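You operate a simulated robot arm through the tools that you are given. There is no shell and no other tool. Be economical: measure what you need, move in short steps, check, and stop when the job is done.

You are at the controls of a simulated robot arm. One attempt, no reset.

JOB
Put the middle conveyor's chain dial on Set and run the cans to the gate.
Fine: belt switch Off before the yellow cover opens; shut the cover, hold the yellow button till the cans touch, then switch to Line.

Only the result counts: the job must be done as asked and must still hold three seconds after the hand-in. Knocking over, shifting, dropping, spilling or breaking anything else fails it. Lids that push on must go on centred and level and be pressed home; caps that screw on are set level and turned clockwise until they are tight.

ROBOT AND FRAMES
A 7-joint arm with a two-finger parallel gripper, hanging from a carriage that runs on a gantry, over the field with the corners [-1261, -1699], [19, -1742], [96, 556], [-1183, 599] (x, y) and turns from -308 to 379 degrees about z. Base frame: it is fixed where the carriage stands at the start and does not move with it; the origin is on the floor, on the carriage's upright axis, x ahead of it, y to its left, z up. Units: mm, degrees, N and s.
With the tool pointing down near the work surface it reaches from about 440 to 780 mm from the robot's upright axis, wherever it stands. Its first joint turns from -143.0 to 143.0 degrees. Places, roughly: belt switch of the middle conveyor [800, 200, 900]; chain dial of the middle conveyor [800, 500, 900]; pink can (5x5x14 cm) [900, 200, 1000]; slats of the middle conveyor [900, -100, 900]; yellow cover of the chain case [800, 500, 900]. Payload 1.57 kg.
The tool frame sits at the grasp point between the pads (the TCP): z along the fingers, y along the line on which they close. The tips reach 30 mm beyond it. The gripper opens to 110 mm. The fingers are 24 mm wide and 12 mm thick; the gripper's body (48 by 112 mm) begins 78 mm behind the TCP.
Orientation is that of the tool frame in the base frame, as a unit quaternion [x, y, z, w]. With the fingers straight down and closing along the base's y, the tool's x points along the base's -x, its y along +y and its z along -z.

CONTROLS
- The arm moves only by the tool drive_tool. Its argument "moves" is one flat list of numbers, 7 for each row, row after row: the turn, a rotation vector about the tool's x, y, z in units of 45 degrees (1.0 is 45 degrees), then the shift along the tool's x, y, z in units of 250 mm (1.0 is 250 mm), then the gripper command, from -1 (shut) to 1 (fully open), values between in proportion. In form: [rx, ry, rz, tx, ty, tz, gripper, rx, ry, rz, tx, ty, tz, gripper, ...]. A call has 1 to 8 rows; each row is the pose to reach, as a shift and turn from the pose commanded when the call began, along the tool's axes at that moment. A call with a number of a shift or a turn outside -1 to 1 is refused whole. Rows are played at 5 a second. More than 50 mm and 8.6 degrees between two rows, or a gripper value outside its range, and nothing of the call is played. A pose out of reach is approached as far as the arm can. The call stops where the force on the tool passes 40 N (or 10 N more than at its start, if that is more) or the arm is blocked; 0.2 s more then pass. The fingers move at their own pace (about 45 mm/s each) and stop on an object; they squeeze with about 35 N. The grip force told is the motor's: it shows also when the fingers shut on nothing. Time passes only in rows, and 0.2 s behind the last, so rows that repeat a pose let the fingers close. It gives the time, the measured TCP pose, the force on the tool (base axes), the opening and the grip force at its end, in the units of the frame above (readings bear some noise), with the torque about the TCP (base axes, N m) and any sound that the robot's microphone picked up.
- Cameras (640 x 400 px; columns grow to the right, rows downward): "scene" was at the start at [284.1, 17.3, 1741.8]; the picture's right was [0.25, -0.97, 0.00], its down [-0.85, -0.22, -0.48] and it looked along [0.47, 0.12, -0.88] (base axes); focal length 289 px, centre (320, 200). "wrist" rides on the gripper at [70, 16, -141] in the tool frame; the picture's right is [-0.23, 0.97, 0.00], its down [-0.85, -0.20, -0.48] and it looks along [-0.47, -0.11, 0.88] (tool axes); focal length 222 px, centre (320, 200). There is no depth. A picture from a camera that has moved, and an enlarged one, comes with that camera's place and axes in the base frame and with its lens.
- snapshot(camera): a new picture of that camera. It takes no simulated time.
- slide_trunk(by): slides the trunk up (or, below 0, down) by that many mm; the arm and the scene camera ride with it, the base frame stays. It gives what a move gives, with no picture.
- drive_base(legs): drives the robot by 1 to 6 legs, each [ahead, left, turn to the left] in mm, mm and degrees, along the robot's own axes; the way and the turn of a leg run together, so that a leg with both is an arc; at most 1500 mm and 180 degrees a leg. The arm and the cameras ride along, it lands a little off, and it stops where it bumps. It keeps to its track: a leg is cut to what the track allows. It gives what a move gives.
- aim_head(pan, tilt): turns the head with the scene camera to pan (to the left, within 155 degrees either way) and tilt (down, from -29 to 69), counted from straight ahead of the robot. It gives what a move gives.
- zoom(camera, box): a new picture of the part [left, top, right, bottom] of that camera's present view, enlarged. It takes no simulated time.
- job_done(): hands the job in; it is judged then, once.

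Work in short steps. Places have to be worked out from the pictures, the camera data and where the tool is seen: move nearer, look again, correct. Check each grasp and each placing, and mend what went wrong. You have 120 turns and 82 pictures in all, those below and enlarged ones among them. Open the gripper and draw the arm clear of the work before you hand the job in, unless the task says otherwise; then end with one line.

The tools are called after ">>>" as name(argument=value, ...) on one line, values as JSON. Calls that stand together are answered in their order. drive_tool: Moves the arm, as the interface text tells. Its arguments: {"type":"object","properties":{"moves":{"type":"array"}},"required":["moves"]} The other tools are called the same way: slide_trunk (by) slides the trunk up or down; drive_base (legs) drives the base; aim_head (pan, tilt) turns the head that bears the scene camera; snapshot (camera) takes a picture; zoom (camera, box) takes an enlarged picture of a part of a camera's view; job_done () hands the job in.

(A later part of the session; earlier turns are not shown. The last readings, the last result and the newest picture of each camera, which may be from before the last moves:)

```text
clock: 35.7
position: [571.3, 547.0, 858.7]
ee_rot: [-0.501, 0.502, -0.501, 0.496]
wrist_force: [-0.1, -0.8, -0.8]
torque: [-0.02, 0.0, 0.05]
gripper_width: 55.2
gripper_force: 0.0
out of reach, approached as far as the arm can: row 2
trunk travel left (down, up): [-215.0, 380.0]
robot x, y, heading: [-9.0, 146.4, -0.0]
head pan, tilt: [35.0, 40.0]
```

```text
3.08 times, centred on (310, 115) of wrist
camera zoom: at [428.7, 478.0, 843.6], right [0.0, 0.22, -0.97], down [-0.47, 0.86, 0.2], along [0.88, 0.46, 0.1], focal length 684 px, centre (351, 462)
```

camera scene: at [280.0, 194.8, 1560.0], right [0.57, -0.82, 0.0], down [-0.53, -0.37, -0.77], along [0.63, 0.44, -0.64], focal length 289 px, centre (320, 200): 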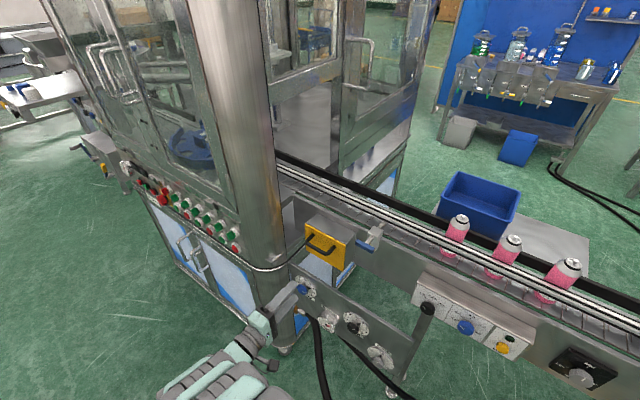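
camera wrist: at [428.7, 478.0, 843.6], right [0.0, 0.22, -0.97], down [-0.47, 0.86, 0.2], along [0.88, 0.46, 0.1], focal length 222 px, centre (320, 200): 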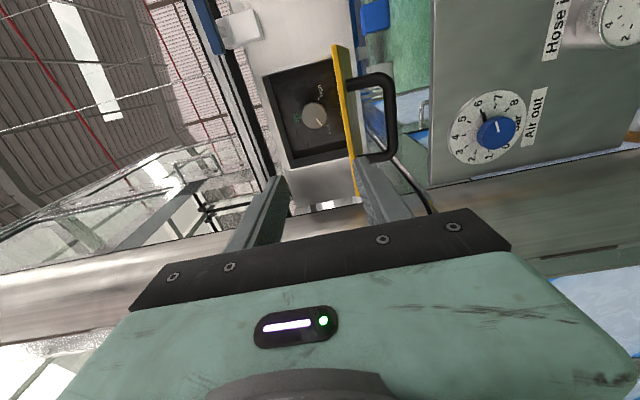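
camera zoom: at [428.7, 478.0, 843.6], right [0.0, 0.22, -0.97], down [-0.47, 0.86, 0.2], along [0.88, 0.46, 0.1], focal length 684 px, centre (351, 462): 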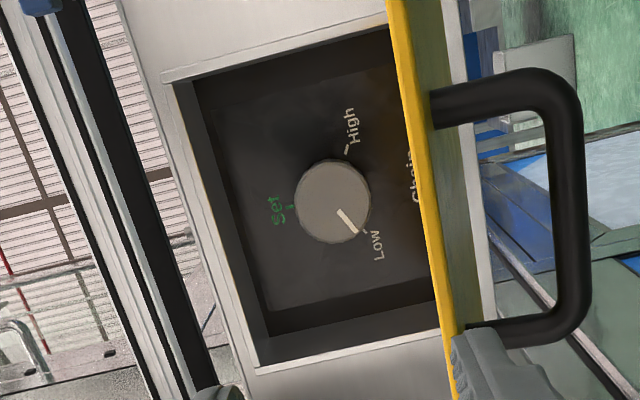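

Set is straight up and the pointer is about 110° to its left, near Low. The dial face is about (810, 525, 864). The half-open cover would foul the gripper body, so I'll try pressing it a bit lower from above with closed fingers.

>>> drive_tool(moves=[0, 0, 0, 0, 0, 0, -1, 0, 0, 0, 0, 0, 0, -1, 0, 0, 0, 0, 0, 0, -1, 0, 0, 0, 0.034, 0, 0.14, -1, 0, 0, 0, 0.068, 0, 0.28, -1, 0, 0, 0, 0.068, 0, 0.404, -1])

>>> drive_tool(moves=[0, 0, 0, 0, 0.04, 0, -1, 0, 0, 0, 0, 0.08, 0, -1, 0, 0, 0, 0, 0.1, 0, -1, 0, 0, 0, 0, 0.12, 0, -1, 0, 0, 0, 0, 0.14, 0, -1, 0, 0, 0, 0, 0.16, 0, -1])

>>> zoom(camera="scene", box=[265, 195, 395, 295])

```text
clock: 37.1
position: [670.9, 528.9, 857.5]
ee_rot: [-0.501, 0.503, -0.499, 0.497]
wrist_force: [-0.5, -0.3, -0.5]
torque: [0.01, -0.01, 0.01]
gripper_width: 0.0
gripper_force: 21.5
trunk travel left (down, up): [-215.0, 380.0]
robot x, y, heading: [-7.2, 146.7, -0.4]
head pan, tilt: [35.0, 40.0]
```

```text
clock: 38.5
position: [673.8, 528.5, 816.6]
ee_rot: [-0.501, 0.503, -0.5, 0.497]
wrist_force: [0.0, 0.1, 0.0]
torque: [0.04, -0.02, 0.03]
gripper_width: 0.0
gripper_force: 20.9
trunk travel left (down, up): [-215.0, 380.0]
robot x, y, heading: [-5.4, 145.9, -0.1]
head pan, tilt: [35.0, 40.0]
```

```text
4.00 times, centred on (330, 245) of scene
camera zoom: at [280.5, 195.0, 1560.0], right [0.57, -0.82, 0.0], down [-0.53, -0.37, -0.77], along [0.63, 0.44, -0.64], focal length 1155 px, centre (280, 20)
```

zoom: 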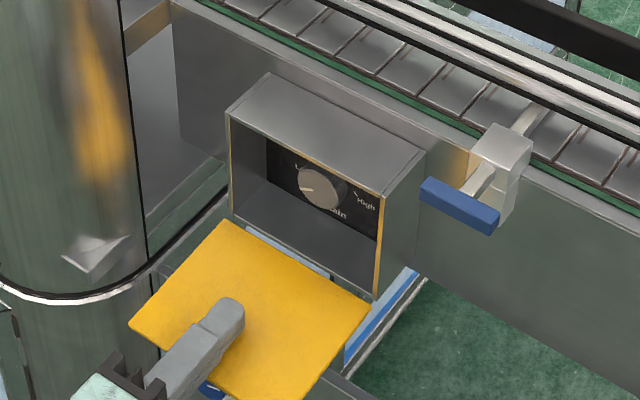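

No contact yet at z 817. I keep going down in small steps.

>>> drive_tool(moves=[0, 0, 0, 0, 0.016, 0, -1, 0, 0, 0, 0, 0.032, 0, -1, 0, 0, 0, 0, 0.048, 0, -1, 0, 0, 0, 0, 0.064, 0, -1, 0, 0, 0, 0, 0.08, 0, -1])

>>> zoom(camera="scene", box=[265, 195, 395, 295])

```text
clock: 39.4
position: [674.5, 529.8, 807.5]
ee_rot: [0.496, -0.5, 0.503, -0.501]
wrist_force: [-3.2, -2.0, 6.2]
torque: [-0.07, 0.06, 0.0]
gripper_width: 0.0
gripper_force: 21.4
trunk travel left (down, up): [-215.0, 380.0]
robot x, y, heading: [-13.0, 146.1, -0.2]
head pan, tilt: [35.0, 40.0]
stopped in row 4: the force on the tool passed its limit at 47 N (the readings are from after the stop); the commanded pose is now the measured one
```

```text
4.00 times, centred on (330, 245) of scene
camera zoom: at [280.1, 194.7, 1559.8], right [0.57, -0.82, 0.0], down [-0.53, -0.37, -0.77], along [0.63, 0.44, -0.64], focal length 1155 px, centre (280, 20)
```

zoom: 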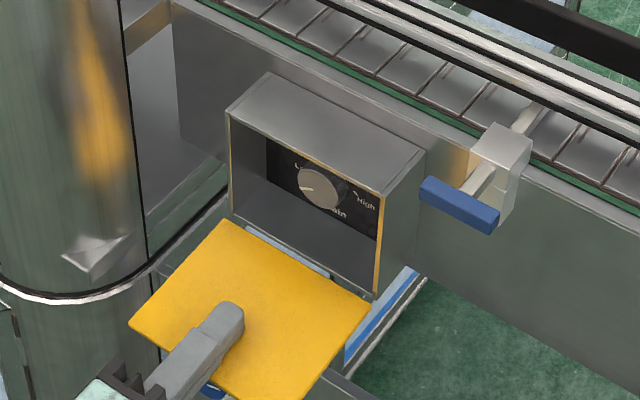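

The cover is at its stop, with its surface at z≈795, which leaves enough room for the gripper. I rise to dial height, open and look closely.

>>> drive_tool(moves=[0, 0, 0, 0, -0.12, 0, -1, 0, 0, 0, 0.02, -0.228, 0, 0.18, 0, 0, 0, 0.02, -0.228, 0.1, 0.18, 0, 0, 0, 0.02, -0.228, 0.1, 0.18])

>>> snapshot(camera="wrist")

>>> zoom(camera="scene", box=[295, 205, 375, 265])

```text
clock: 40.4
position: [699.3, 525.2, 862.2]
ee_rot: [0.498, -0.5, 0.503, -0.5]
wrist_force: [0.3, -0.1, 0.6]
torque: [0.0, 0.03, 0.03]
gripper_width: 65.2
gripper_force: 0.3
trunk travel left (down, up): [-215.0, 380.0]
robot x, y, heading: [-9.3, 144.9, -0.2]
head pan, tilt: [35.0, 40.0]
```

```text
38 pictures are left
camera wrist: at [556.5, 457.8, 846.7], right [0.0, 0.23, -0.97], down [-0.48, 0.86, 0.2], along [0.88, 0.46, 0.11], focal length 222 px, centre (320, 200)
```

wrist: 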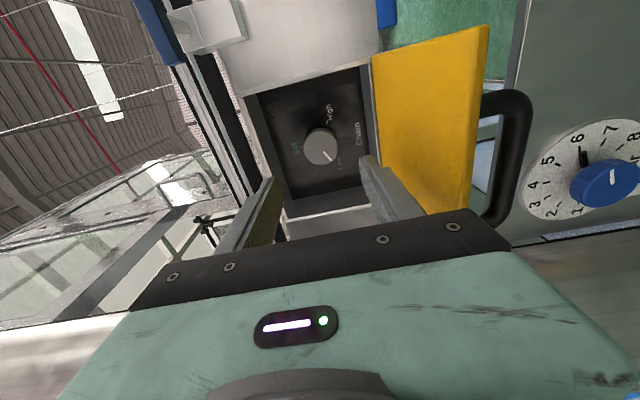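

```text
6.67 times, centred on (335, 235) of scene
camera zoom: at [280.2, 194.8, 1560.0], right [0.57, -0.82, 0.0], down [-0.53, -0.37, -0.77], along [0.63, 0.44, -0.64], focal length 1925 px, centre (220, -33)
```

zoom: 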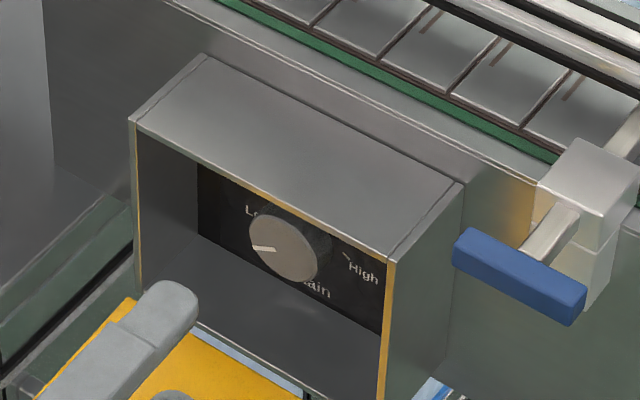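

The dial face is about (808, 524, 864), nearly on the tool axis. I advance to overlap it by some 12 mm and grip it.

>>> drive_tool(moves=[0, 0, 0, 0, -0.008, 0.16, 0.18, 0, 0, 0, 0, -0.008, 0.28, 0.18, 0, 0, 0, 0, -0.008, 0.364, 0.18, 0, 0, 0, 0, -0.008, 0.364, -0.9, 0, 0, 0, 0, -0.008, 0.364, -0.9, 0, 0, 0, 0, -0.008, 0.364, -0.9])

>>> snapshot(camera="wrist")

```text
clock: 41.8
position: [788.9, 523.1, 862.1]
ee_rot: [0.5, -0.501, 0.502, -0.498]
wrist_force: [10.3, 4.0, -25.0]
torque: [0.0, 0.32, 0.26]
gripper_width: 39.3
gripper_force: 26.4
trunk travel left (down, up): [-215.0, 380.0]
robot x, y, heading: [-8.6, 143.4, -0.3]
head pan, tilt: [35.0, 40.0]
```

```text
36 pictures are left
camera wrist: at [645.8, 455.8, 846.5], right [0.0, 0.23, -0.97], down [-0.47, 0.86, 0.2], along [0.88, 0.46, 0.11], focal length 222 px, centre (320, 200)
```

wrist: 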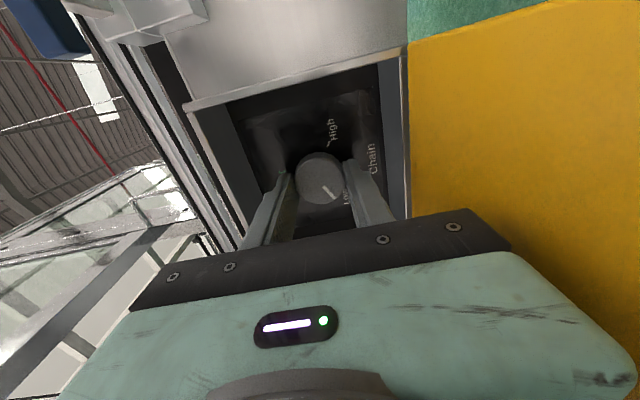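

The dial is gripped at 39 mm. I turn it 45° clockwise while easing 1–2 mm down to shed the side force.

>>> drive_tool(moves=[0, 0, 0.17, 0, 0.007, 0, -0.9, 0, 0, 0.34, 0, 0.007, 0, -0.9, 0, 0, 0.51, 0, 0.007, 0, -0.9, 0, 0, 0.68, 0, 0.007, 0, -0.9, 0, 0, 0.85, 0, 0.007, 0, -0.9, 0, 0, 1, 0, 0.007, 0, -0.9])

>>> snapshot(camera="wrist")

```text
clock: 43.2
position: [787.9, 524.8, 863.6]
ee_rot: [-0.268, 0.654, -0.273, 0.653]
wrist_force: [15.1, 7.3, -35.8]
torque: [0.01, -0.26, 0.02]
gripper_width: 38.9
gripper_force: 44.7
trunk travel left (down, up): [-215.0, 380.0]
robot x, y, heading: [-6.2, 148.4, -0.2]
head pan, tilt: [35.0, 40.0]
```

```text
35 pictures are left
camera wrist: at [646.0, 488.2, 802.5], right [0.01, 0.85, -0.53], down [-0.48, 0.47, 0.75], along [0.88, 0.25, 0.41], focal length 222 px, centre (320, 200)
```

wrist: 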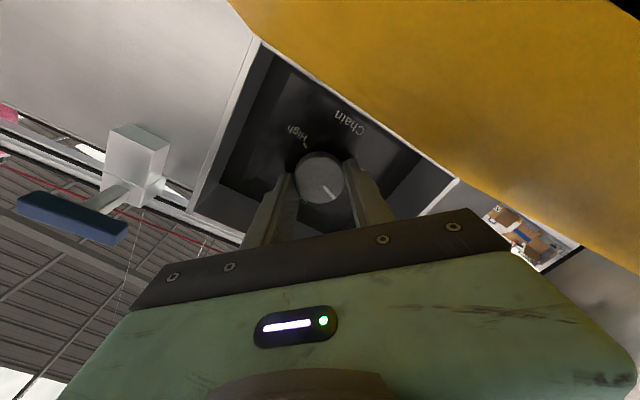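

The dial turned with the grip. The side force is rather high, so I ease the tool 3 mm down and read it again.

>>> drive_tool(moves=[0, 0, 0, 0.004, 0.004, 0, -0.9, 0, 0, 0, 0.009, 0.009, 0, -0.9])

```text
clock: 43.8
position: [787.3, 522.9, 863.5]
ee_rot: [-0.268, 0.652, -0.274, 0.654]
wrist_force: [1.7, 1.3, -11.0]
torque: [-0.2, 2.11, -1.5]
gripper_width: 39.0
gripper_force: 44.5
trunk travel left (down, up): [-215.0, 380.0]
robot x, y, heading: [-9.4, 145.1, 0.0]
head pan, tilt: [35.0, 40.0]
```

The force dropped to 11 N. I turn another 45° clockwise.

>>> drive_tool(moves=[0, 0, 0.17, 0, 0, 0, -0.9, 0, 0, 0.34, 0, 0, 0, -0.9, 0, 0, 0.51, 0, 0, 0, -0.9, 0, 0, 0.68, 0, 0, 0, -0.9, 0, 0, 0.85, 0, 0, 0, -0.9, 0, 0, 1, 0, 0, 0, -0.9])

>>> snapshot(camera="wrist")

>>> zoom(camera="scene", box=[295, 205, 375, 265])

```text
clock: 45.2
position: [789.8, 523.3, 861.7]
ee_rot: [0.002, 0.706, 0.0, 0.709]
wrist_force: [-24.1, -13.9, 25.7]
torque: [-0.04, -0.69, -1.09]
gripper_width: 38.8
gripper_force: 44.1
trunk travel left (down, up): [-215.0, 380.0]
robot x, y, heading: [-8.7, 147.9, -0.1]
head pan, tilt: [35.0, 40.0]
```

```text
34 pictures are left
camera wrist: at [647.6, 541.3, 791.6], right [0.01, 0.97, 0.23], down [-0.48, -0.2, 0.85], along [0.87, -0.12, 0.47], focal length 222 px, centre (320, 200)
```

wrist: 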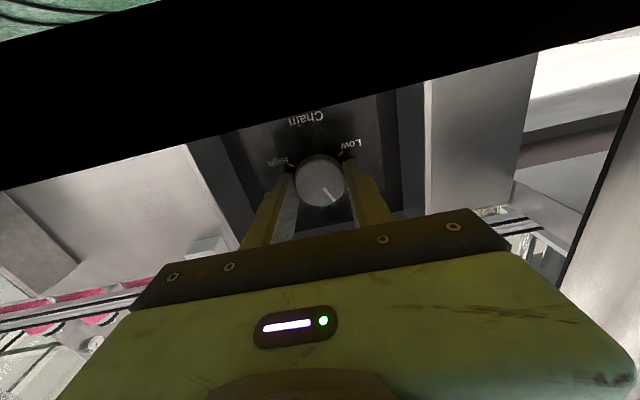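

```text
6.67 times, centred on (335, 235) of scene
camera zoom: at [279.4, 194.1, 1559.7], right [0.57, -0.82, 0.0], down [-0.53, -0.37, -0.77], along [0.63, 0.44, -0.64], focal length 1925 px, centre (220, -33)
```

zoom: 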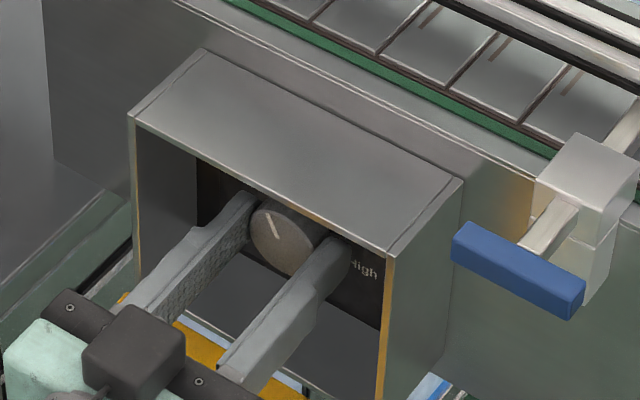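

The pointer is now some 15–25° short of upright. I ease the pressure a little and turn about 20° more.

>>> drive_tool(moves=[0, 0, 0, -0.005, 0, -0.006, -0.9, 0, 0, 0.15, -0.005, 0, -0.008, -0.9, 0, 0, 0.3, -0.005, 0, -0.008, -0.9, 0, 0, 0.42, -0.005, 0, -0.008, -0.9])

>>> zoom(camera="wrist", box=[240, 100, 400, 220])

>>> zoom(camera="scene", box=[305, 215, 355, 255])

```text
clock: 46.2
position: [789.2, 522.5, 861.4]
ee_rot: [0.119, 0.697, 0.114, 0.698]
wrist_force: [4.3, -5.2, -0.2]
torque: [-0.06, -0.86, -1.35]
gripper_width: 38.7
gripper_force: 44.0
trunk travel left (down, up): [-215.0, 380.0]
robot x, y, heading: [-12.2, 142.3, -0.2]
head pan, tilt: [35.0, 40.0]
```

```text
3.33 times, centred on (320, 160) of wrist
camera zoom: at [647.6, 562.8, 801.0], right [0.0, 0.85, 0.53], down [-0.48, -0.46, 0.74], along [0.88, -0.26, 0.41], focal length 740 px, centre (320, 333)
```

zoom: 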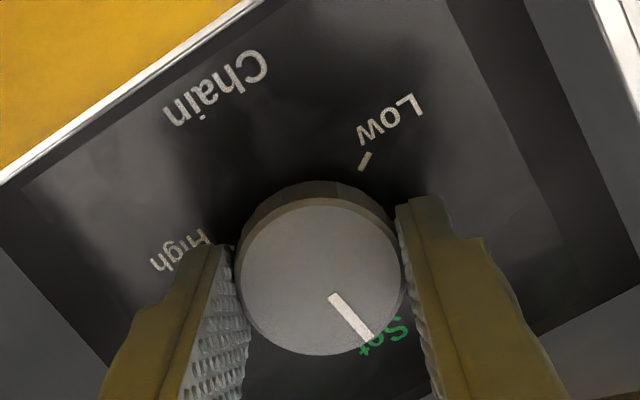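

```text
10.00 times, centred on (330, 235) of scene
camera zoom: at [280.8, 194.3, 1559.9], right [0.57, -0.82, 0.0], down [-0.53, -0.37, -0.77], along [0.63, 0.44, -0.64], focal length 2887 px, centre (220, -150)
```

zoom: 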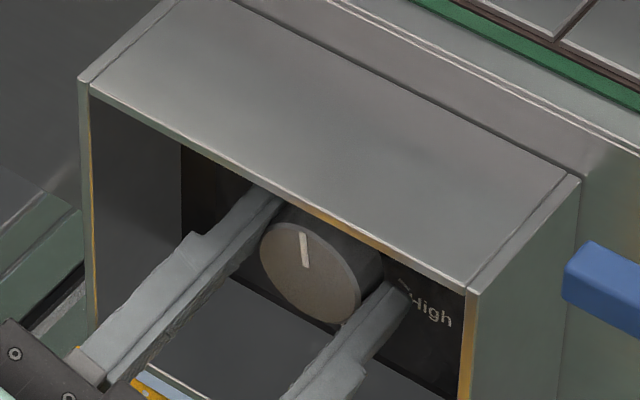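

Both views say the pointer is about 6° short of Set. I turn 6° more.

>>> drive_tool(moves=[0, 0, 0.07, 0, 0, 0, -0.9, 0, 0, 0.13, 0, 0, 0, -0.9, 0, 0, 0.13, 0, 0, 0, -0.9])

>>> drive_tool(moves=[0, 0, 0, 0, 0, 0, 0.1, 0, 0, 0, 0, 0, 0, 0.1, 0, 0, 0, 0, 0, -0.19, 0.1, 0, 0, 0, 0, 0, -0.38, 0.1])

>>> zoom(camera="wrist", box=[240, 90, 400, 210])

>>> zoom(camera="scene", box=[305, 215, 355, 255])

```text
clock: 47.0
position: [789.9, 522.0, 861.6]
ee_rot: [0.152, 0.69, 0.149, 0.692]
wrist_force: [13.5, -2.1, -11.5]
torque: [0.02, 0.17, -0.85]
gripper_width: 39.0
gripper_force: 44.6
trunk travel left (down, up): [-215.0, 380.0]
robot x, y, heading: [-13.2, 145.6, -0.3]
head pan, tilt: [35.0, 40.0]
```

```text
clock: 48.0
position: [691.9, 523.1, 865.3]
ee_rot: [0.152, 0.689, 0.152, 0.693]
wrist_force: [0.2, 0.3, 0.0]
torque: [0.03, 0.0, -0.01]
gripper_width: 60.5
gripper_force: 0.0
trunk travel left (down, up): [-215.0, 380.0]
robot x, y, heading: [-13.5, 143.0, -0.1]
head pan, tilt: [35.0, 40.0]
```

```text
3.33 times, centred on (320, 150) of wrist
camera zoom: at [551.3, 569.0, 808.1], right [0.0, 0.79, 0.61], down [-0.48, -0.54, 0.69], along [0.88, -0.3, 0.38], focal length 740 px, centre (320, 367)
```

zoom: 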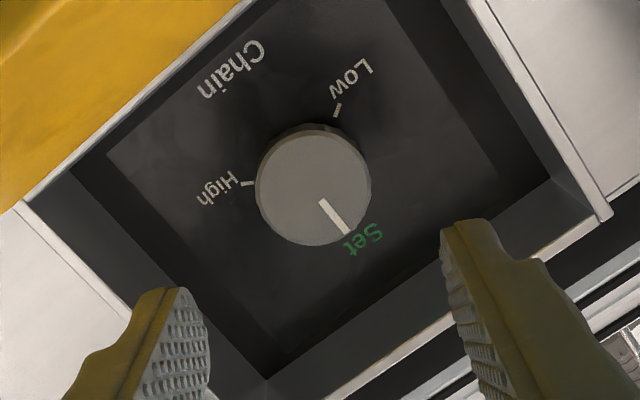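

```text
10.00 times, centred on (330, 235) of scene
camera zoom: at [279.8, 195.0, 1559.8], right [0.57, -0.82, 0.0], down [-0.53, -0.37, -0.77], along [0.63, 0.44, -0.64], focal length 2887 px, centre (220, -150)
```

zoom: 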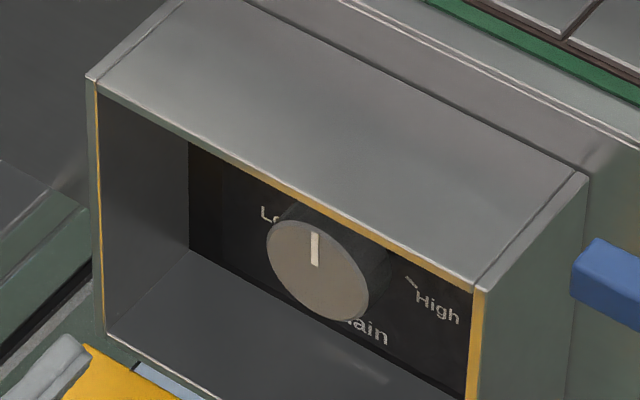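

The dial points at Set. Now I back off and roll to -90° again to fetch the cover handle.

>>> drive_tool(moves=[0, 0, -0.17, 0, 0, -0.1, -0.66, 0, 0, -0.34, 0, 0, -0.2, -0.66, 0, 0, -0.51, 0, 0, -0.3, -0.66, 0, 0, -0.68, 0, 0, -0.4, -0.66, 0, 0, -0.85, 0, 0, -0.45, -0.66, 0, 0, -1, 0, 0, -0.48, -0.66])

>>> drive_tool(moves=[0, 0, -0.17, 0, 0, 0, -0.66, 0, 0, -0.34, 0, 0, 0, -0.66, 0, 0, -0.51, 0, 0, 0, -0.66, 0, 0, -0.68, 0, 0, 0, -0.66, 0, 0, -0.85, 0, 0, 0, -0.66, 0, 0, -1, 0, 0, 0, -0.66])

>>> drive_tool(moves=[0, 0, -0.17, 0, 0, 0, -0.66, 0, 0, -0.34, 0, 0, 0, -0.66, 0, 0, -0.51, 0, 0, 0, -0.66, 0, 0, -0.55, 0, 0, 0, -0.66])

```text
clock: 49.4
position: [573.6, 525.1, 862.3]
ee_rot: [-0.123, 0.695, -0.127, 0.697]
wrist_force: [-0.3, 0.0, 0.2]
torque: [-0.03, 0.0, 0.02]
gripper_width: 18.7
gripper_force: 0.1
trunk travel left (down, up): [-215.0, 380.0]
robot x, y, heading: [-10.6, 146.3, -0.4]
head pan, tilt: [35.0, 40.0]
```

```text
clock: 50.8
position: [573.5, 524.9, 861.8]
ee_rot: [-0.38, 0.595, -0.383, 0.596]
wrist_force: [0.9, -0.4, -0.5]
torque: [0.04, -0.02, 0.01]
gripper_width: 18.5
gripper_force: 0.1
trunk travel left (down, up): [-215.0, 380.0]
robot x, y, heading: [-11.9, 146.1, -0.3]
head pan, tilt: [35.0, 40.0]
```

```text
clock: 51.8
position: [573.0, 525.1, 861.8]
ee_rot: [0.498, -0.5, 0.503, -0.499]
wrist_force: [0.0, -0.9, -0.1]
torque: [0.01, 0.0, 0.03]
gripper_width: 18.7
gripper_force: 0.0
trunk travel left (down, up): [-215.0, 380.0]
robot x, y, heading: [-12.1, 146.4, -0.3]
head pan, tilt: [35.0, 40.0]
```

I lower to the handle's height and look for the bar.

>>> drive_tool(moves=[0, 0, 0, 0, 0.17, 0, -0.66, 0, 0, 0, 0, 0.332, 0, -0.66, 0, 0, 0, 0, 0.332, 0.1, -0.66])

>>> snapshot(camera="wrist")

>>> zoom(camera="scene", box=[265, 205, 385, 305])

```text
clock: 52.6
position: [599.4, 527.1, 779.2]
ee_rot: [0.497, -0.501, 0.501, -0.501]
wrist_force: [0.1, 0.3, 0.8]
torque: [-0.01, -0.04, -0.01]
gripper_width: 18.5
gripper_force: 0.1
trunk travel left (down, up): [-215.0, 380.0]
robot x, y, heading: [-11.2, 144.6, -0.1]
head pan, tilt: [35.0, 40.0]
```

```text
28 pictures are left
camera wrist: at [456.7, 458.1, 762.3], right [0.0, 0.23, -0.97], down [-0.47, 0.86, 0.2], along [0.88, 0.46, 0.11], focal length 222 px, centre (320, 200)
```

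wrist: 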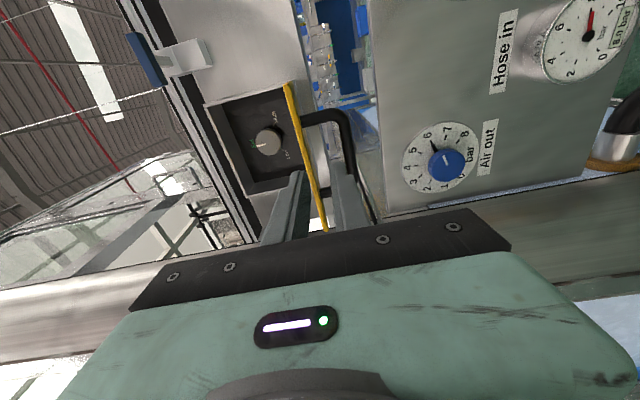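

```text
4.00 times, centred on (325, 255) of scene
camera zoom: at [280.1, 194.8, 1559.9], right [0.57, -0.82, 0.0], down [-0.53, -0.37, -0.77], along [0.63, 0.44, -0.64], focal length 1155 px, centre (300, -20)
```

zoom: 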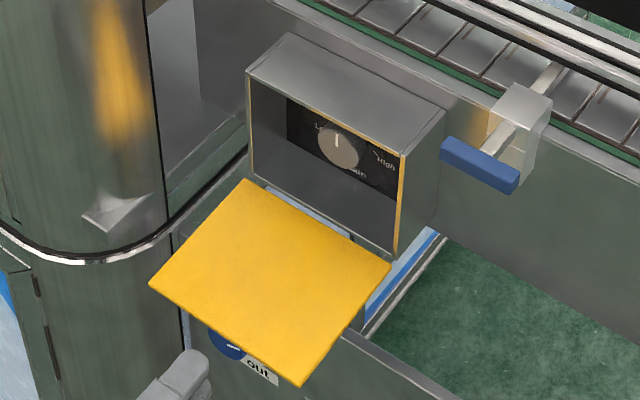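

The cover now hangs about 97° open, so the bar is at about (692, 528, 751). I lower 28 mm, slide the fingers around the bar and close.

>>> drive_tool(moves=[0, 0, 0, 0, 0.112, 0, -0.49, 0, 0, 0, 0, 0.112, 0.13, -0.49, 0, 0, 0, 0, 0.112, 0.25, -0.49, 0, 0, 0, 0, 0.112, 0.35, -0.49, 0, 0, 0, 0, 0.112, 0.35, -1, 0, 0, 0, 0, 0.112, 0.35, -1, 0, 0, 0, 0, 0.112, 0.35, -1])

>>> snapshot(camera="wrist")

```text
clock: 54.2
position: [684.5, 526.2, 752.0]
ee_rot: [-0.497, 0.502, -0.501, 0.5]
wrist_force: [-0.1, 1.4, -3.3]
torque: [0.73, 0.0, 0.3]
gripper_width: 12.2
gripper_force: 29.3
trunk travel left (down, up): [-215.0, 380.0]
robot x, y, heading: [-12.6, 147.2, -0.0]
head pan, tilt: [35.0, 40.0]
```

```text
26 pictures are left
camera wrist: at [542.9, 458.2, 735.3], right [0.0, 0.23, -0.97], down [-0.47, 0.86, 0.2], along [0.88, 0.46, 0.11], focal length 222 px, centre (320, 200)
```

wrist: 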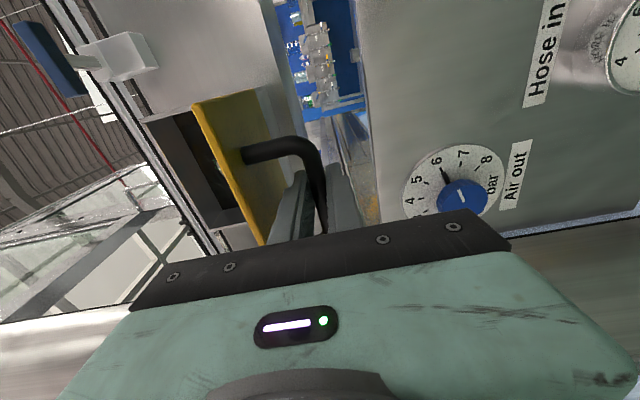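

The bar is gripped. I carry the cover up along its arc, for the first 60°.

>>> drive_tool(moves=[0, 0, 0, 0, -0.054, -0.03, -1, 0, 0, 0, 0, -0.119, -0.054, -1, 0, 0, 0, 0, -0.187, -0.066, -1, 0, 0, 0, 0, -0.257, -0.066, -1, 0, 0, 0, 0, -0.325, -0.054, -1, 0, 0, 0, 0, -0.39, -0.03, -1])

>>> zoom(camera="scene", box=[265, 195, 385, 295])

```text
clock: 55.6
position: [681.3, 524.7, 852.3]
ee_rot: [0.496, -0.5, 0.503, -0.501]
wrist_force: [23.5, 8.1, -11.8]
torque: [0.69, -0.05, 0.02]
gripper_width: 11.7
gripper_force: 29.1
trunk travel left (down, up): [-215.0, 380.0]
robot x, y, heading: [-11.5, 148.6, -0.3]
head pan, tilt: [35.0, 40.0]
```

```text
4.00 times, centred on (325, 245) of scene
camera zoom: at [282.3, 195.2, 1560.7], right [0.57, -0.82, 0.0], down [-0.53, -0.37, -0.77], along [0.63, 0.44, -0.64], focal length 1155 px, centre (300, 20)
```

zoom: 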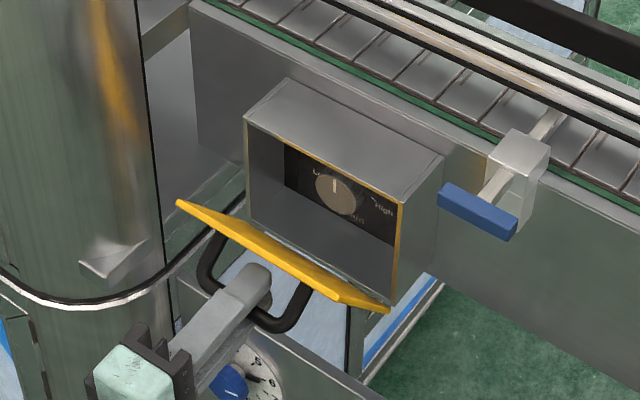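

It follows well. I finish the arc towards the case.

>>> drive_tool(moves=[0, 0, 0, 0, -0.06, 0.046, -1, 0, 0, 0, 0, -0.113, 0.091, -1, 0, 0, 0, 0, -0.158, 0.144, -1, 0, 0, 0, 0, -0.182, 0.18, -1, 0, 0, 0, 0, -0.196, 0.21, -1, 0, 0, 0, 0, -0.2, 0.232, -1])

>>> zoom(camera="scene", box=[285, 195, 385, 285])

```text
clock: 57.0
position: [732.5, 525.2, 898.5]
ee_rot: [0.498, -0.499, 0.502, -0.501]
wrist_force: [-24.1, -11.7, 17.1]
torque: [0.02, -0.09, -0.06]
gripper_width: 11.7
gripper_force: 28.6
trunk travel left (down, up): [-215.0, 380.0]
robot x, y, heading: [-12.5, 146.3, -0.3]
head pan, tilt: [35.0, 40.0]
```

```text
4.44 times, centred on (335, 240) of scene
camera zoom: at [278.2, 194.1, 1559.6], right [0.57, -0.82, 0.0], down [-0.53, -0.37, -0.76], along [0.63, 0.44, -0.64], focal length 1283 px, centre (253, 22)
```

zoom: 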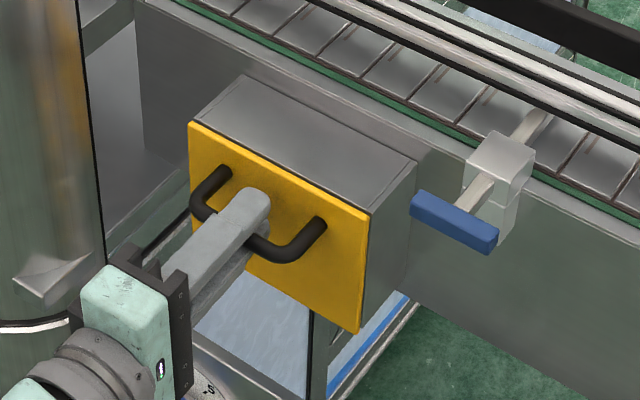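

The cover looks shut and the tool feels 24 N of push-back. I press 2 mm more, then release and back away.

>>> drive_tool(moves=[0, 0, 0, 0, 0, 0.006, -1, 0, 0, 0, 0, 0, 0.008, -1])

>>> drive_tool(moves=[0, 0, 0, 0, 0, 0, -0.5, 0, 0, 0, 0, 0, 0, -0.5, 0, 0, 0, 0, 0, -0.1, -0.5, 0, 0, 0, 0, 0, -0.28, -0.5, 0, 0, 0, 0, 0, -0.45, -0.5])

>>> zoom(camera="scene", box=[285, 195, 385, 285])

```text
clock: 57.6
position: [735.3, 525.2, 898.1]
ee_rot: [-0.498, 0.5, -0.501, 0.501]
wrist_force: [-25.7, -7.0, 21.0]
torque: [-0.01, -0.07, 0.01]
gripper_width: 11.8
gripper_force: 29.5
trunk travel left (down, up): [-215.0, 380.0]
robot x, y, heading: [-13.3, 143.2, -0.3]
head pan, tilt: [35.0, 40.0]
```

```text
clock: 58.8
position: [631.5, 536.6, 888.6]
ee_rot: [0.497, -0.5, 0.503, -0.499]
wrist_force: [0.5, 0.2, 0.4]
torque: [-0.01, 0.01, 0.0]
gripper_width: 27.5
gripper_force: 0.2
out of reach, approached as far as the arm can: row 5
trunk travel left (down, up): [-215.0, 380.0]
robot x, y, heading: [-11.2, 143.5, 0.0]
head pan, tilt: [35.0, 40.0]
```

```text
4.44 times, centred on (335, 240) of scene
camera zoom: at [279.9, 194.8, 1559.8], right [0.57, -0.82, 0.0], down [-0.53, -0.37, -0.77], along [0.63, 0.44, -0.64], focal length 1283 px, centre (253, 22)
```

zoom: 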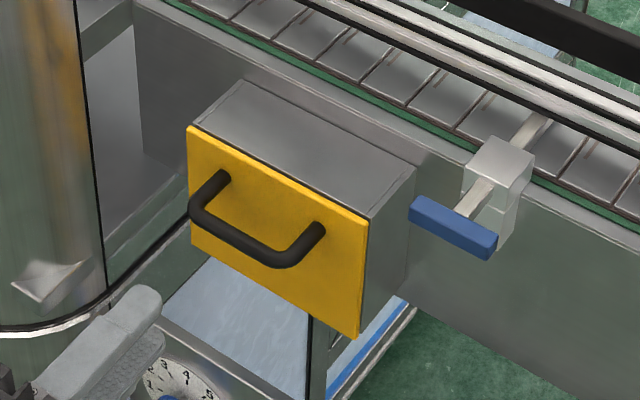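

The cover is shut. Now I close the fingers and shift the carriage right, so the tool faces the Inch button at about (778, 8, 847).

>>> drive_base(legs=[[0, -529, 0]])

>>> drive_tool(moves=[0, 0, 0, 0, 0.08, 0, -1, 0, 0, 0, 0, 0.165, 0.1, -1, 0, 0, 0, 0, 0.165, 0.25, -1])

>>> aim_head(pan=25, tilt=40)

>>> snapshot(camera="scene")

>>> snapshot(camera="wrist")

```text
clock: 61.8
position: [631.4, 15.0, 887.9]
ee_rot: [0.496, -0.502, 0.504, -0.498]
wrist_force: [-0.2, 0.1, 1.1]
torque: [0.01, -0.01, 0.0]
gripper_width: 27.4
gripper_force: 0.1
trunk travel left (down, up): [-215.0, 380.0]
robot x, y, heading: [-9.4, -371.7, -0.4]
head pan, tilt: [35.0, 40.0]
```

```text
clock: 62.6
position: [694.4, 12.7, 847.9]
ee_rot: [0.496, -0.502, 0.503, -0.499]
wrist_force: [0.9, 0.6, -0.4]
torque: [-0.02, -0.03, 0.03]
gripper_width: 0.0
gripper_force: 21.0
trunk travel left (down, up): [-215.0, 380.0]
robot x, y, heading: [-12.4, -374.4, -0.5]
head pan, tilt: [35.0, 40.0]
```

```text
clock: 63.4
position: [692.9, 14.6, 848.1]
ee_rot: [0.496, -0.501, 0.504, -0.499]
wrist_force: [0.5, 0.2, 0.3]
torque: [0.0, -0.03, -0.02]
gripper_width: 0.0
gripper_force: 20.9
trunk travel left (down, up): [-215.0, 380.0]
robot x, y, heading: [-17.6, -372.9, -0.4]
head pan, tilt: [25.0, 40.0]
```

```text
22 pictures are left
camera scene: at [285.0, -338.4, 1560.0], right [0.42, -0.91, 0.0], down [-0.58, -0.27, -0.77], along [0.7, 0.32, -0.64], focal length 289 px, centre (320, 200)
```

scene: 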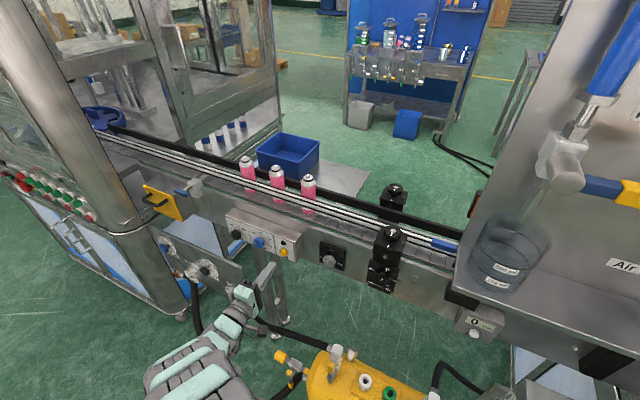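

```text
21 pictures are left
camera wrist: at [550.3, -52.8, 830.5], right [0.01, 0.23, -0.97], down [-0.47, 0.86, 0.2], along [0.88, 0.46, 0.11], focal length 222 px, centre (320, 200)
```

wrist: 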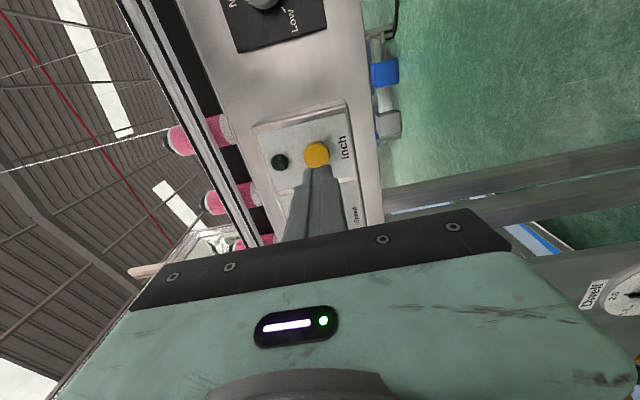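

The button is nearly on the tool axis, about 4 mm to the right. I approach to just short of it and press in 3 mm steps.

>>> drive_tool(moves=[0, 0, 0, 0.016, 0, 0.1, -1, 0, 0, 0, 0.016, 0, 0.188, -1, 0, 0, 0, 0.016, 0, 0.2, -1, 0, 0, 0, 0.016, 0, 0.212, -1, 0, 0, 0, 0.016, 0, 0.224, -1])

>>> zoom(camera="scene", box=[215, 145, 335, 270])

```text
clock: 64.6
position: [740.1, 11.2, 844.3]
ee_rot: [0.497, -0.5, 0.503, -0.499]
wrist_force: [-26.1, -7.5, 7.4]
torque: [-0.06, -0.23, -0.54]
gripper_width: 0.2
gripper_force: 21.7
trunk travel left (down, up): [-215.0, 380.0]
robot x, y, heading: [-16.8, -371.4, -0.4]
head pan, tilt: [25.0, 40.0]
heard: click
stopped in row 5: the force on the tool passed its limit at 43 N (the readings are from after the stop); the commanded pose is now the measured one
```

```text
3.20 times, centred on (275, 208) of scene
camera zoom: at [281.6, -339.0, 1558.9], right [0.42, -0.91, 0.0], down [-0.59, -0.27, -0.76], along [0.69, 0.32, -0.65], focal length 924 px, centre (464, 176)
```

zoom: 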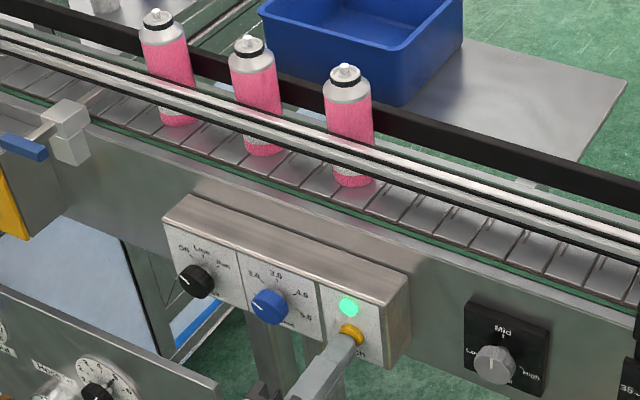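

A click, and the green lamp is lit, so the button is held. I hold for a few rows and watch where the cans go.

>>> drive_tool(moves=[0, 0, 0, 0, 0, 0, -1, 0, 0, 0, 0, 0, 0, -1, 0, 0, 0, 0, 0, 0, -1, 0, 0, 0, 0, 0, 0, -1])

>>> zoom(camera="scene", box=[155, 130, 475, 330])

```text
clock: 65.6
position: [739.7, 10.8, 844.2]
ee_rot: [0.497, -0.5, 0.503, -0.499]
wrist_force: [-32.7, -7.9, 9.9]
torque: [-0.23, -0.32, -0.63]
gripper_width: 0.0
gripper_force: 21.2
trunk travel left (down, up): [-215.0, 380.0]
robot x, y, heading: [-17.3, -372.4, -0.2]
head pan, tilt: [25.0, 40.0]
```

```text
2.00 times, centred on (315, 230) of scene
camera zoom: at [281.4, -338.8, 1558.7], right [0.42, -0.91, 0.0], down [-0.59, -0.27, -0.76], along [0.69, 0.32, -0.65], focal length 577 px, centre (330, 140)
```

zoom: 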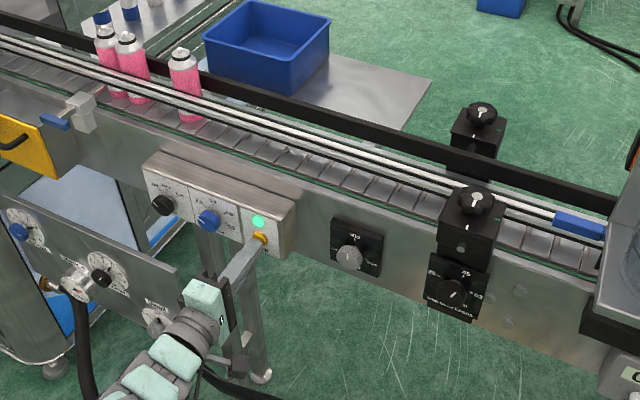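

The cans run left to the gate by the cover. The first two are nearly touching and the third is about 0.4 s behind. I hold one more row and look.

>>> drive_tool(moves=[0, 0, 0, 0, 0, 0, -1])

>>> zoom(camera="scene", box=[170, 125, 270, 195])

```text
clock: 66.0
position: [739.1, 11.3, 843.3]
ee_rot: [0.498, -0.5, 0.503, -0.499]
wrist_force: [-32.9, -6.7, 11.1]
torque: [-0.14, -0.28, -0.65]
gripper_width: 0.0
gripper_force: 21.7
trunk travel left (down, up): [-215.0, 380.0]
robot x, y, heading: [-12.0, -378.3, -0.3]
head pan, tilt: [25.0, 40.0]
```

```text
5.71 times, centred on (220, 160) of scene
camera zoom: at [281.4, -338.8, 1558.7], right [0.42, -0.91, 0.0], down [-0.59, -0.27, -0.76], along [0.69, 0.32, -0.65], focal length 1650 px, centre (891, 429)
```

zoom: 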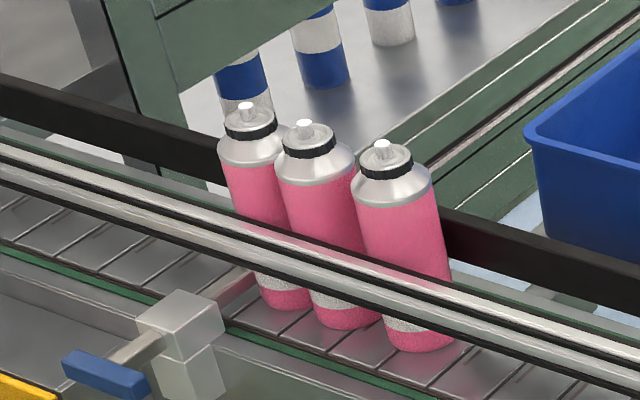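

The first two touch and the third has a few millimetres left. I hold one row more, then release the button.

>>> drive_tool(moves=[0, 0, 0, 0, 0, 0, -1, 0, 0, 0, 0, 0, -0.06, -1, 0, 0, 0, 0, 0, -0.2, -1])

>>> zoom(camera="scene", box=[170, 125, 270, 195])

>>> zoom(camera="scene", box=[210, 200, 330, 275])

```text
clock: 66.8
position: [698.7, 12.4, 845.3]
ee_rot: [0.496, -0.5, 0.504, -0.499]
wrist_force: [1.0, -0.3, 0.1]
torque: [-0.06, -0.01, 0.03]
gripper_width: 0.2
gripper_force: 21.3
trunk travel left (down, up): [-215.0, 380.0]
robot x, y, heading: [-12.8, -370.8, -0.4]
head pan, tilt: [25.0, 40.0]
```

```text
5.71 times, centred on (220, 160) of scene
camera zoom: at [284.5, -338.3, 1559.9], right [0.42, -0.91, 0.0], down [-0.58, -0.27, -0.77], along [0.7, 0.32, -0.64], focal length 1650 px, centre (891, 429)
```

zoom: 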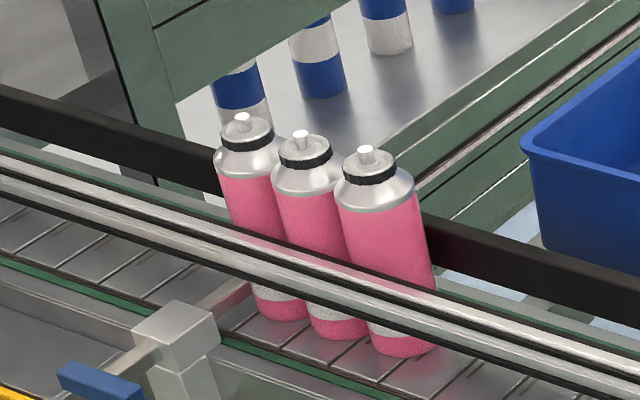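

```text
5.33 times, centred on (270, 238) of scene
camera zoom: at [284.5, -338.3, 1559.9], right [0.42, -0.91, 0.0], down [-0.58, -0.27, -0.77], along [0.7, 0.32, -0.64], focal length 1540 px, centre (587, 0)
```

zoom: 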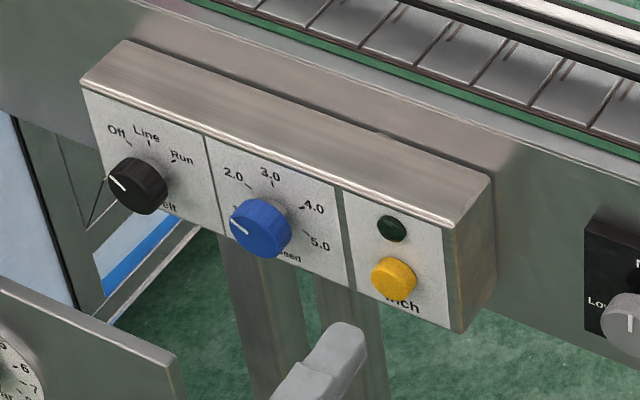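

All three cans touch at the gate, the button is released and the lamp is off. I shift the carriage left to face the belt switch again.

>>> drive_base(legs=[[0, 177, 0.3]])

>>> drive_tool(moves=[0, 0, 0, 0, -0.044, 0, 0, 0, 0, 0, 0, -0.044, 0, 0, 0, 0, 0, 0, -0.044, 0, 0])

>>> snapshot(camera="wrist")

```text
clock: 68.3
position: [699.5, 191.4, 846.6]
ee_rot: [0.497, -0.5, 0.503, -0.5]
wrist_force: [0.8, -0.2, -0.6]
torque: [-0.01, -0.01, -0.02]
gripper_width: 0.1
gripper_force: 21.8
trunk travel left (down, up): [-215.0, 380.0]
robot x, y, heading: [-11.2, -193.3, -0.1]
head pan, tilt: [25.0, 40.0]
```

```text
clock: 69.1
position: [698.5, 192.5, 856.1]
ee_rot: [0.497, -0.499, 0.504, -0.501]
wrist_force: [0.0, -1.0, -1.4]
torque: [0.02, -0.02, 0.0]
gripper_width: 55.4
gripper_force: 0.1
trunk travel left (down, up): [-215.0, 380.0]
robot x, y, heading: [-12.7, -195.1, -0.2]
head pan, tilt: [25.0, 40.0]
```

```text
15 pictures are left
camera wrist: at [555.5, 124.7, 840.0], right [0.01, 0.23, -0.97], down [-0.48, 0.86, 0.2], along [0.88, 0.46, 0.12], focal length 222 px, centre (320, 200)
```

wrist: 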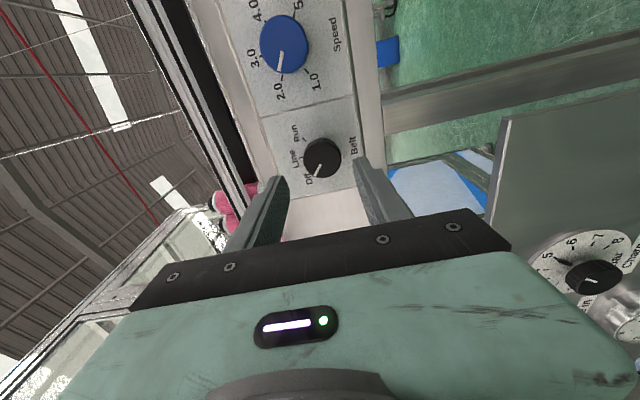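

The switch is centred between the fingers. I advance 52 mm and grip.

>>> drive_tool(moves=[0, 0, 0, 0.01, 0, 0.11, 0, 0, 0, 0, 0.01, 0, 0.208, 0, 0, 0, 0, 0.01, 0, 0.208, -0.8, 0, 0, 0, 0.01, 0, 0.208, -0.8, 0, 0, 0, 0.01, 0, 0.208, -0.8])

```text
clock: 70.3
position: [750.2, 190.4, 854.2]
ee_rot: [0.497, -0.499, 0.503, -0.5]
wrist_force: [9.2, 3.4, -17.3]
torque: [0.01, 0.33, 0.36]
gripper_width: 36.0
gripper_force: 30.1
trunk travel left (down, up): [-215.0, 380.0]
robot x, y, heading: [-12.8, -191.6, -0.2]
head pan, tilt: [25.0, 40.0]
```

The knob is held at 36 mm. I turn it 45° clockwise to Line.

>>> drive_tool(moves=[0, 0, 0.17, 0, 0.004, 0, -0.8, 0, 0, 0.34, 0, 0.004, 0, -0.8, 0, 0, 0.51, 0, 0.004, 0, -0.8, 0, 0, 0.68, 0, 0.004, 0, -0.8, 0, 0, 0.85, 0, 0.004, 0, -0.8, 0, 0, 1, 0, 0.004, 0, -0.8])

>>> zoom(camera="wrist", box=[240, 90, 400, 210])

```text
clock: 71.7
position: [749.1, 189.7, 855.0]
ee_rot: [-0.267, 0.652, -0.272, 0.655]
wrist_force: [12.8, 7.8, -24.9]
torque: [0.04, -0.52, 0.12]
gripper_width: 35.9
gripper_force: 42.4
trunk travel left (down, up): [-215.0, 380.0]
robot x, y, heading: [-12.7, -196.2, -0.3]
head pan, tilt: [25.0, 40.0]
```

```text
3.33 times, centred on (320, 150) of wrist
camera zoom: at [607.7, 153.9, 793.8], right [0.01, 0.85, -0.53], down [-0.48, 0.46, 0.74], along [0.88, 0.25, 0.41], focal length 740 px, centre (320, 367)
```

zoom: 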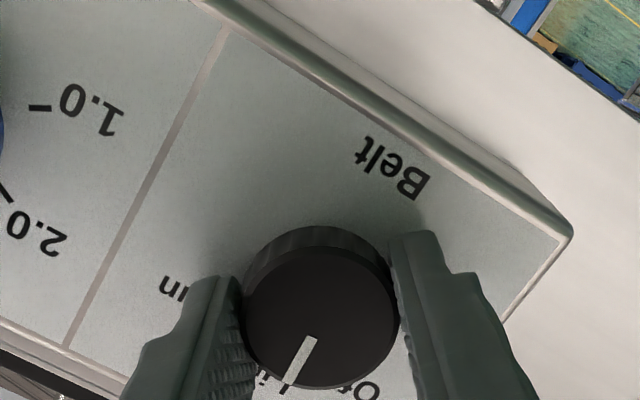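

The pointer is within about 4° of Line. I turn 3° more, then release and check.

>>> drive_tool(moves=[0, 0, 0.04, 0.003, 0.003, 0, -0.8, 0, 0, 0.07, 0.003, 0.003, 0, -0.8, 0, 0, 0.07, 0.003, 0.003, 0, -0.8])

>>> drive_tool(moves=[0, 0, 0, 0, 0, 0, 0, 0, 0, 0, 0, 0, 0, 0, 0, 0, 0, 0, 0, -0.19, 0, 0, 0, 0, 0, 0, -0.36, 0])

>>> zoom(camera="wrist", box=[240, 80, 400, 200])

>>> snapshot(camera="scene")

```text
clock: 72.5
position: [749.4, 188.7, 855.2]
ee_rot: [-0.249, 0.658, -0.255, 0.663]
wrist_force: [4.2, 5.4, -15.0]
torque: [0.06, 0.06, -0.56]
gripper_width: 35.8
gripper_force: 43.0
trunk travel left (down, up): [-215.0, 380.0]
robot x, y, heading: [-14.9, -191.1, -0.2]
head pan, tilt: [25.0, 40.0]
```

```text
clock: 73.5
position: [659.6, 189.7, 854.1]
ee_rot: [-0.25, 0.659, -0.254, 0.662]
wrist_force: [-1.0, 0.1, 0.3]
torque: [-0.01, -0.03, -0.04]
gripper_width: 55.1
gripper_force: 0.0
trunk travel left (down, up): [-215.0, 380.0]
robot x, y, heading: [-15.2, -196.7, -0.1]
head pan, tilt: [25.0, 40.0]
```

```text
3.33 times, centred on (320, 140) of wrist
camera zoom: at [517.3, 157.6, 790.2], right [0.01, 0.88, -0.48], down [-0.48, 0.42, 0.77], along [0.88, 0.23, 0.43], focal length 740 px, centre (320, 400)
```

zoom: 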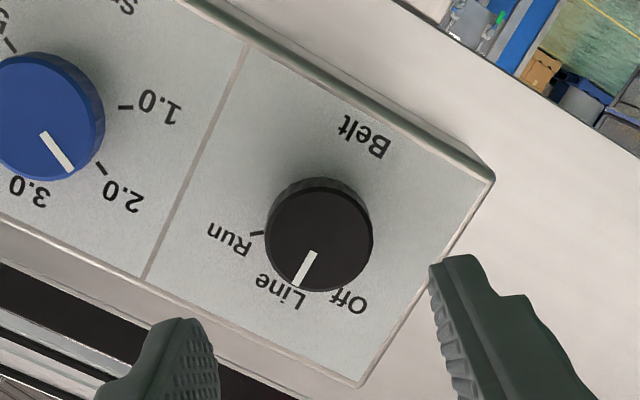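

```text
12 pictures are left
camera scene: at [284.8, -158.1, 1559.8], right [0.42, -0.91, 0.0], down [-0.58, -0.27, -0.77], along [0.69, 0.32, -0.64], focal length 289 px, centre (320, 200)
```

scene: 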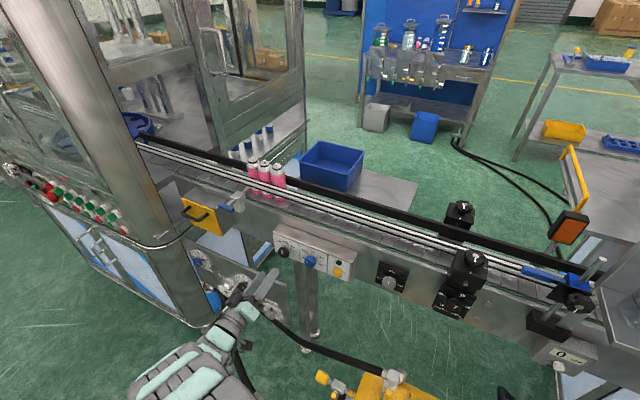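

The cans and cover look good. I zoom in to check the switch alignment and the cans.

>>> zoom(camera="scene", box=[265, 225, 325, 270])

>>> zoom(camera="scene", box=[170, 140, 310, 240])

```text
8.89 times, centred on (295, 248) of scene
camera zoom: at [284.8, -158.1, 1559.8], right [0.42, -0.91, 0.0], down [-0.58, -0.27, -0.77], along [0.69, 0.32, -0.64], focal length 2566 px, centre (542, -222)
```

zoom: 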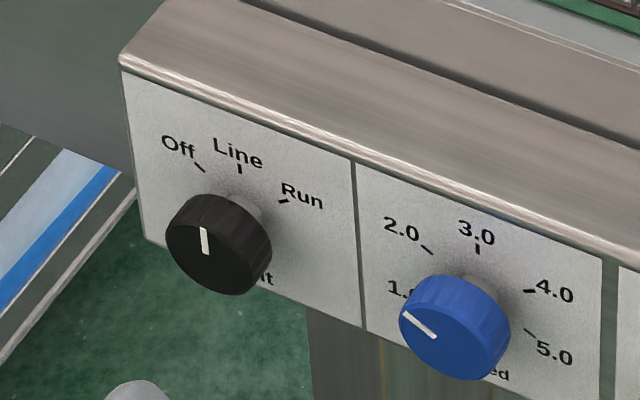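

```text
4.00 times, centred on (240, 190) of scene
camera zoom: at [284.8, -158.1, 1559.8], right [0.42, -0.91, 0.0], down [-0.58, -0.27, -0.77], along [0.69, 0.32, -0.64], focal length 1155 px, centre (640, 240)
```

zoom: 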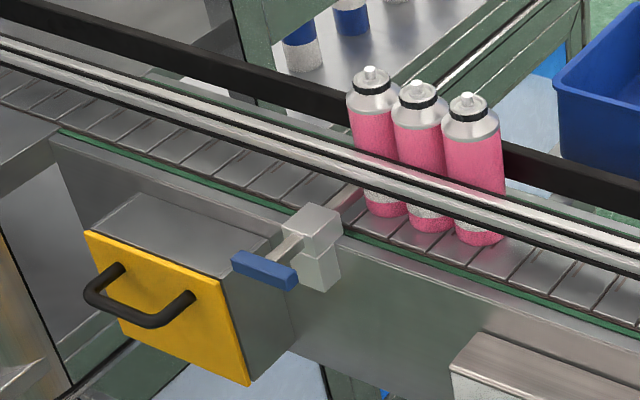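

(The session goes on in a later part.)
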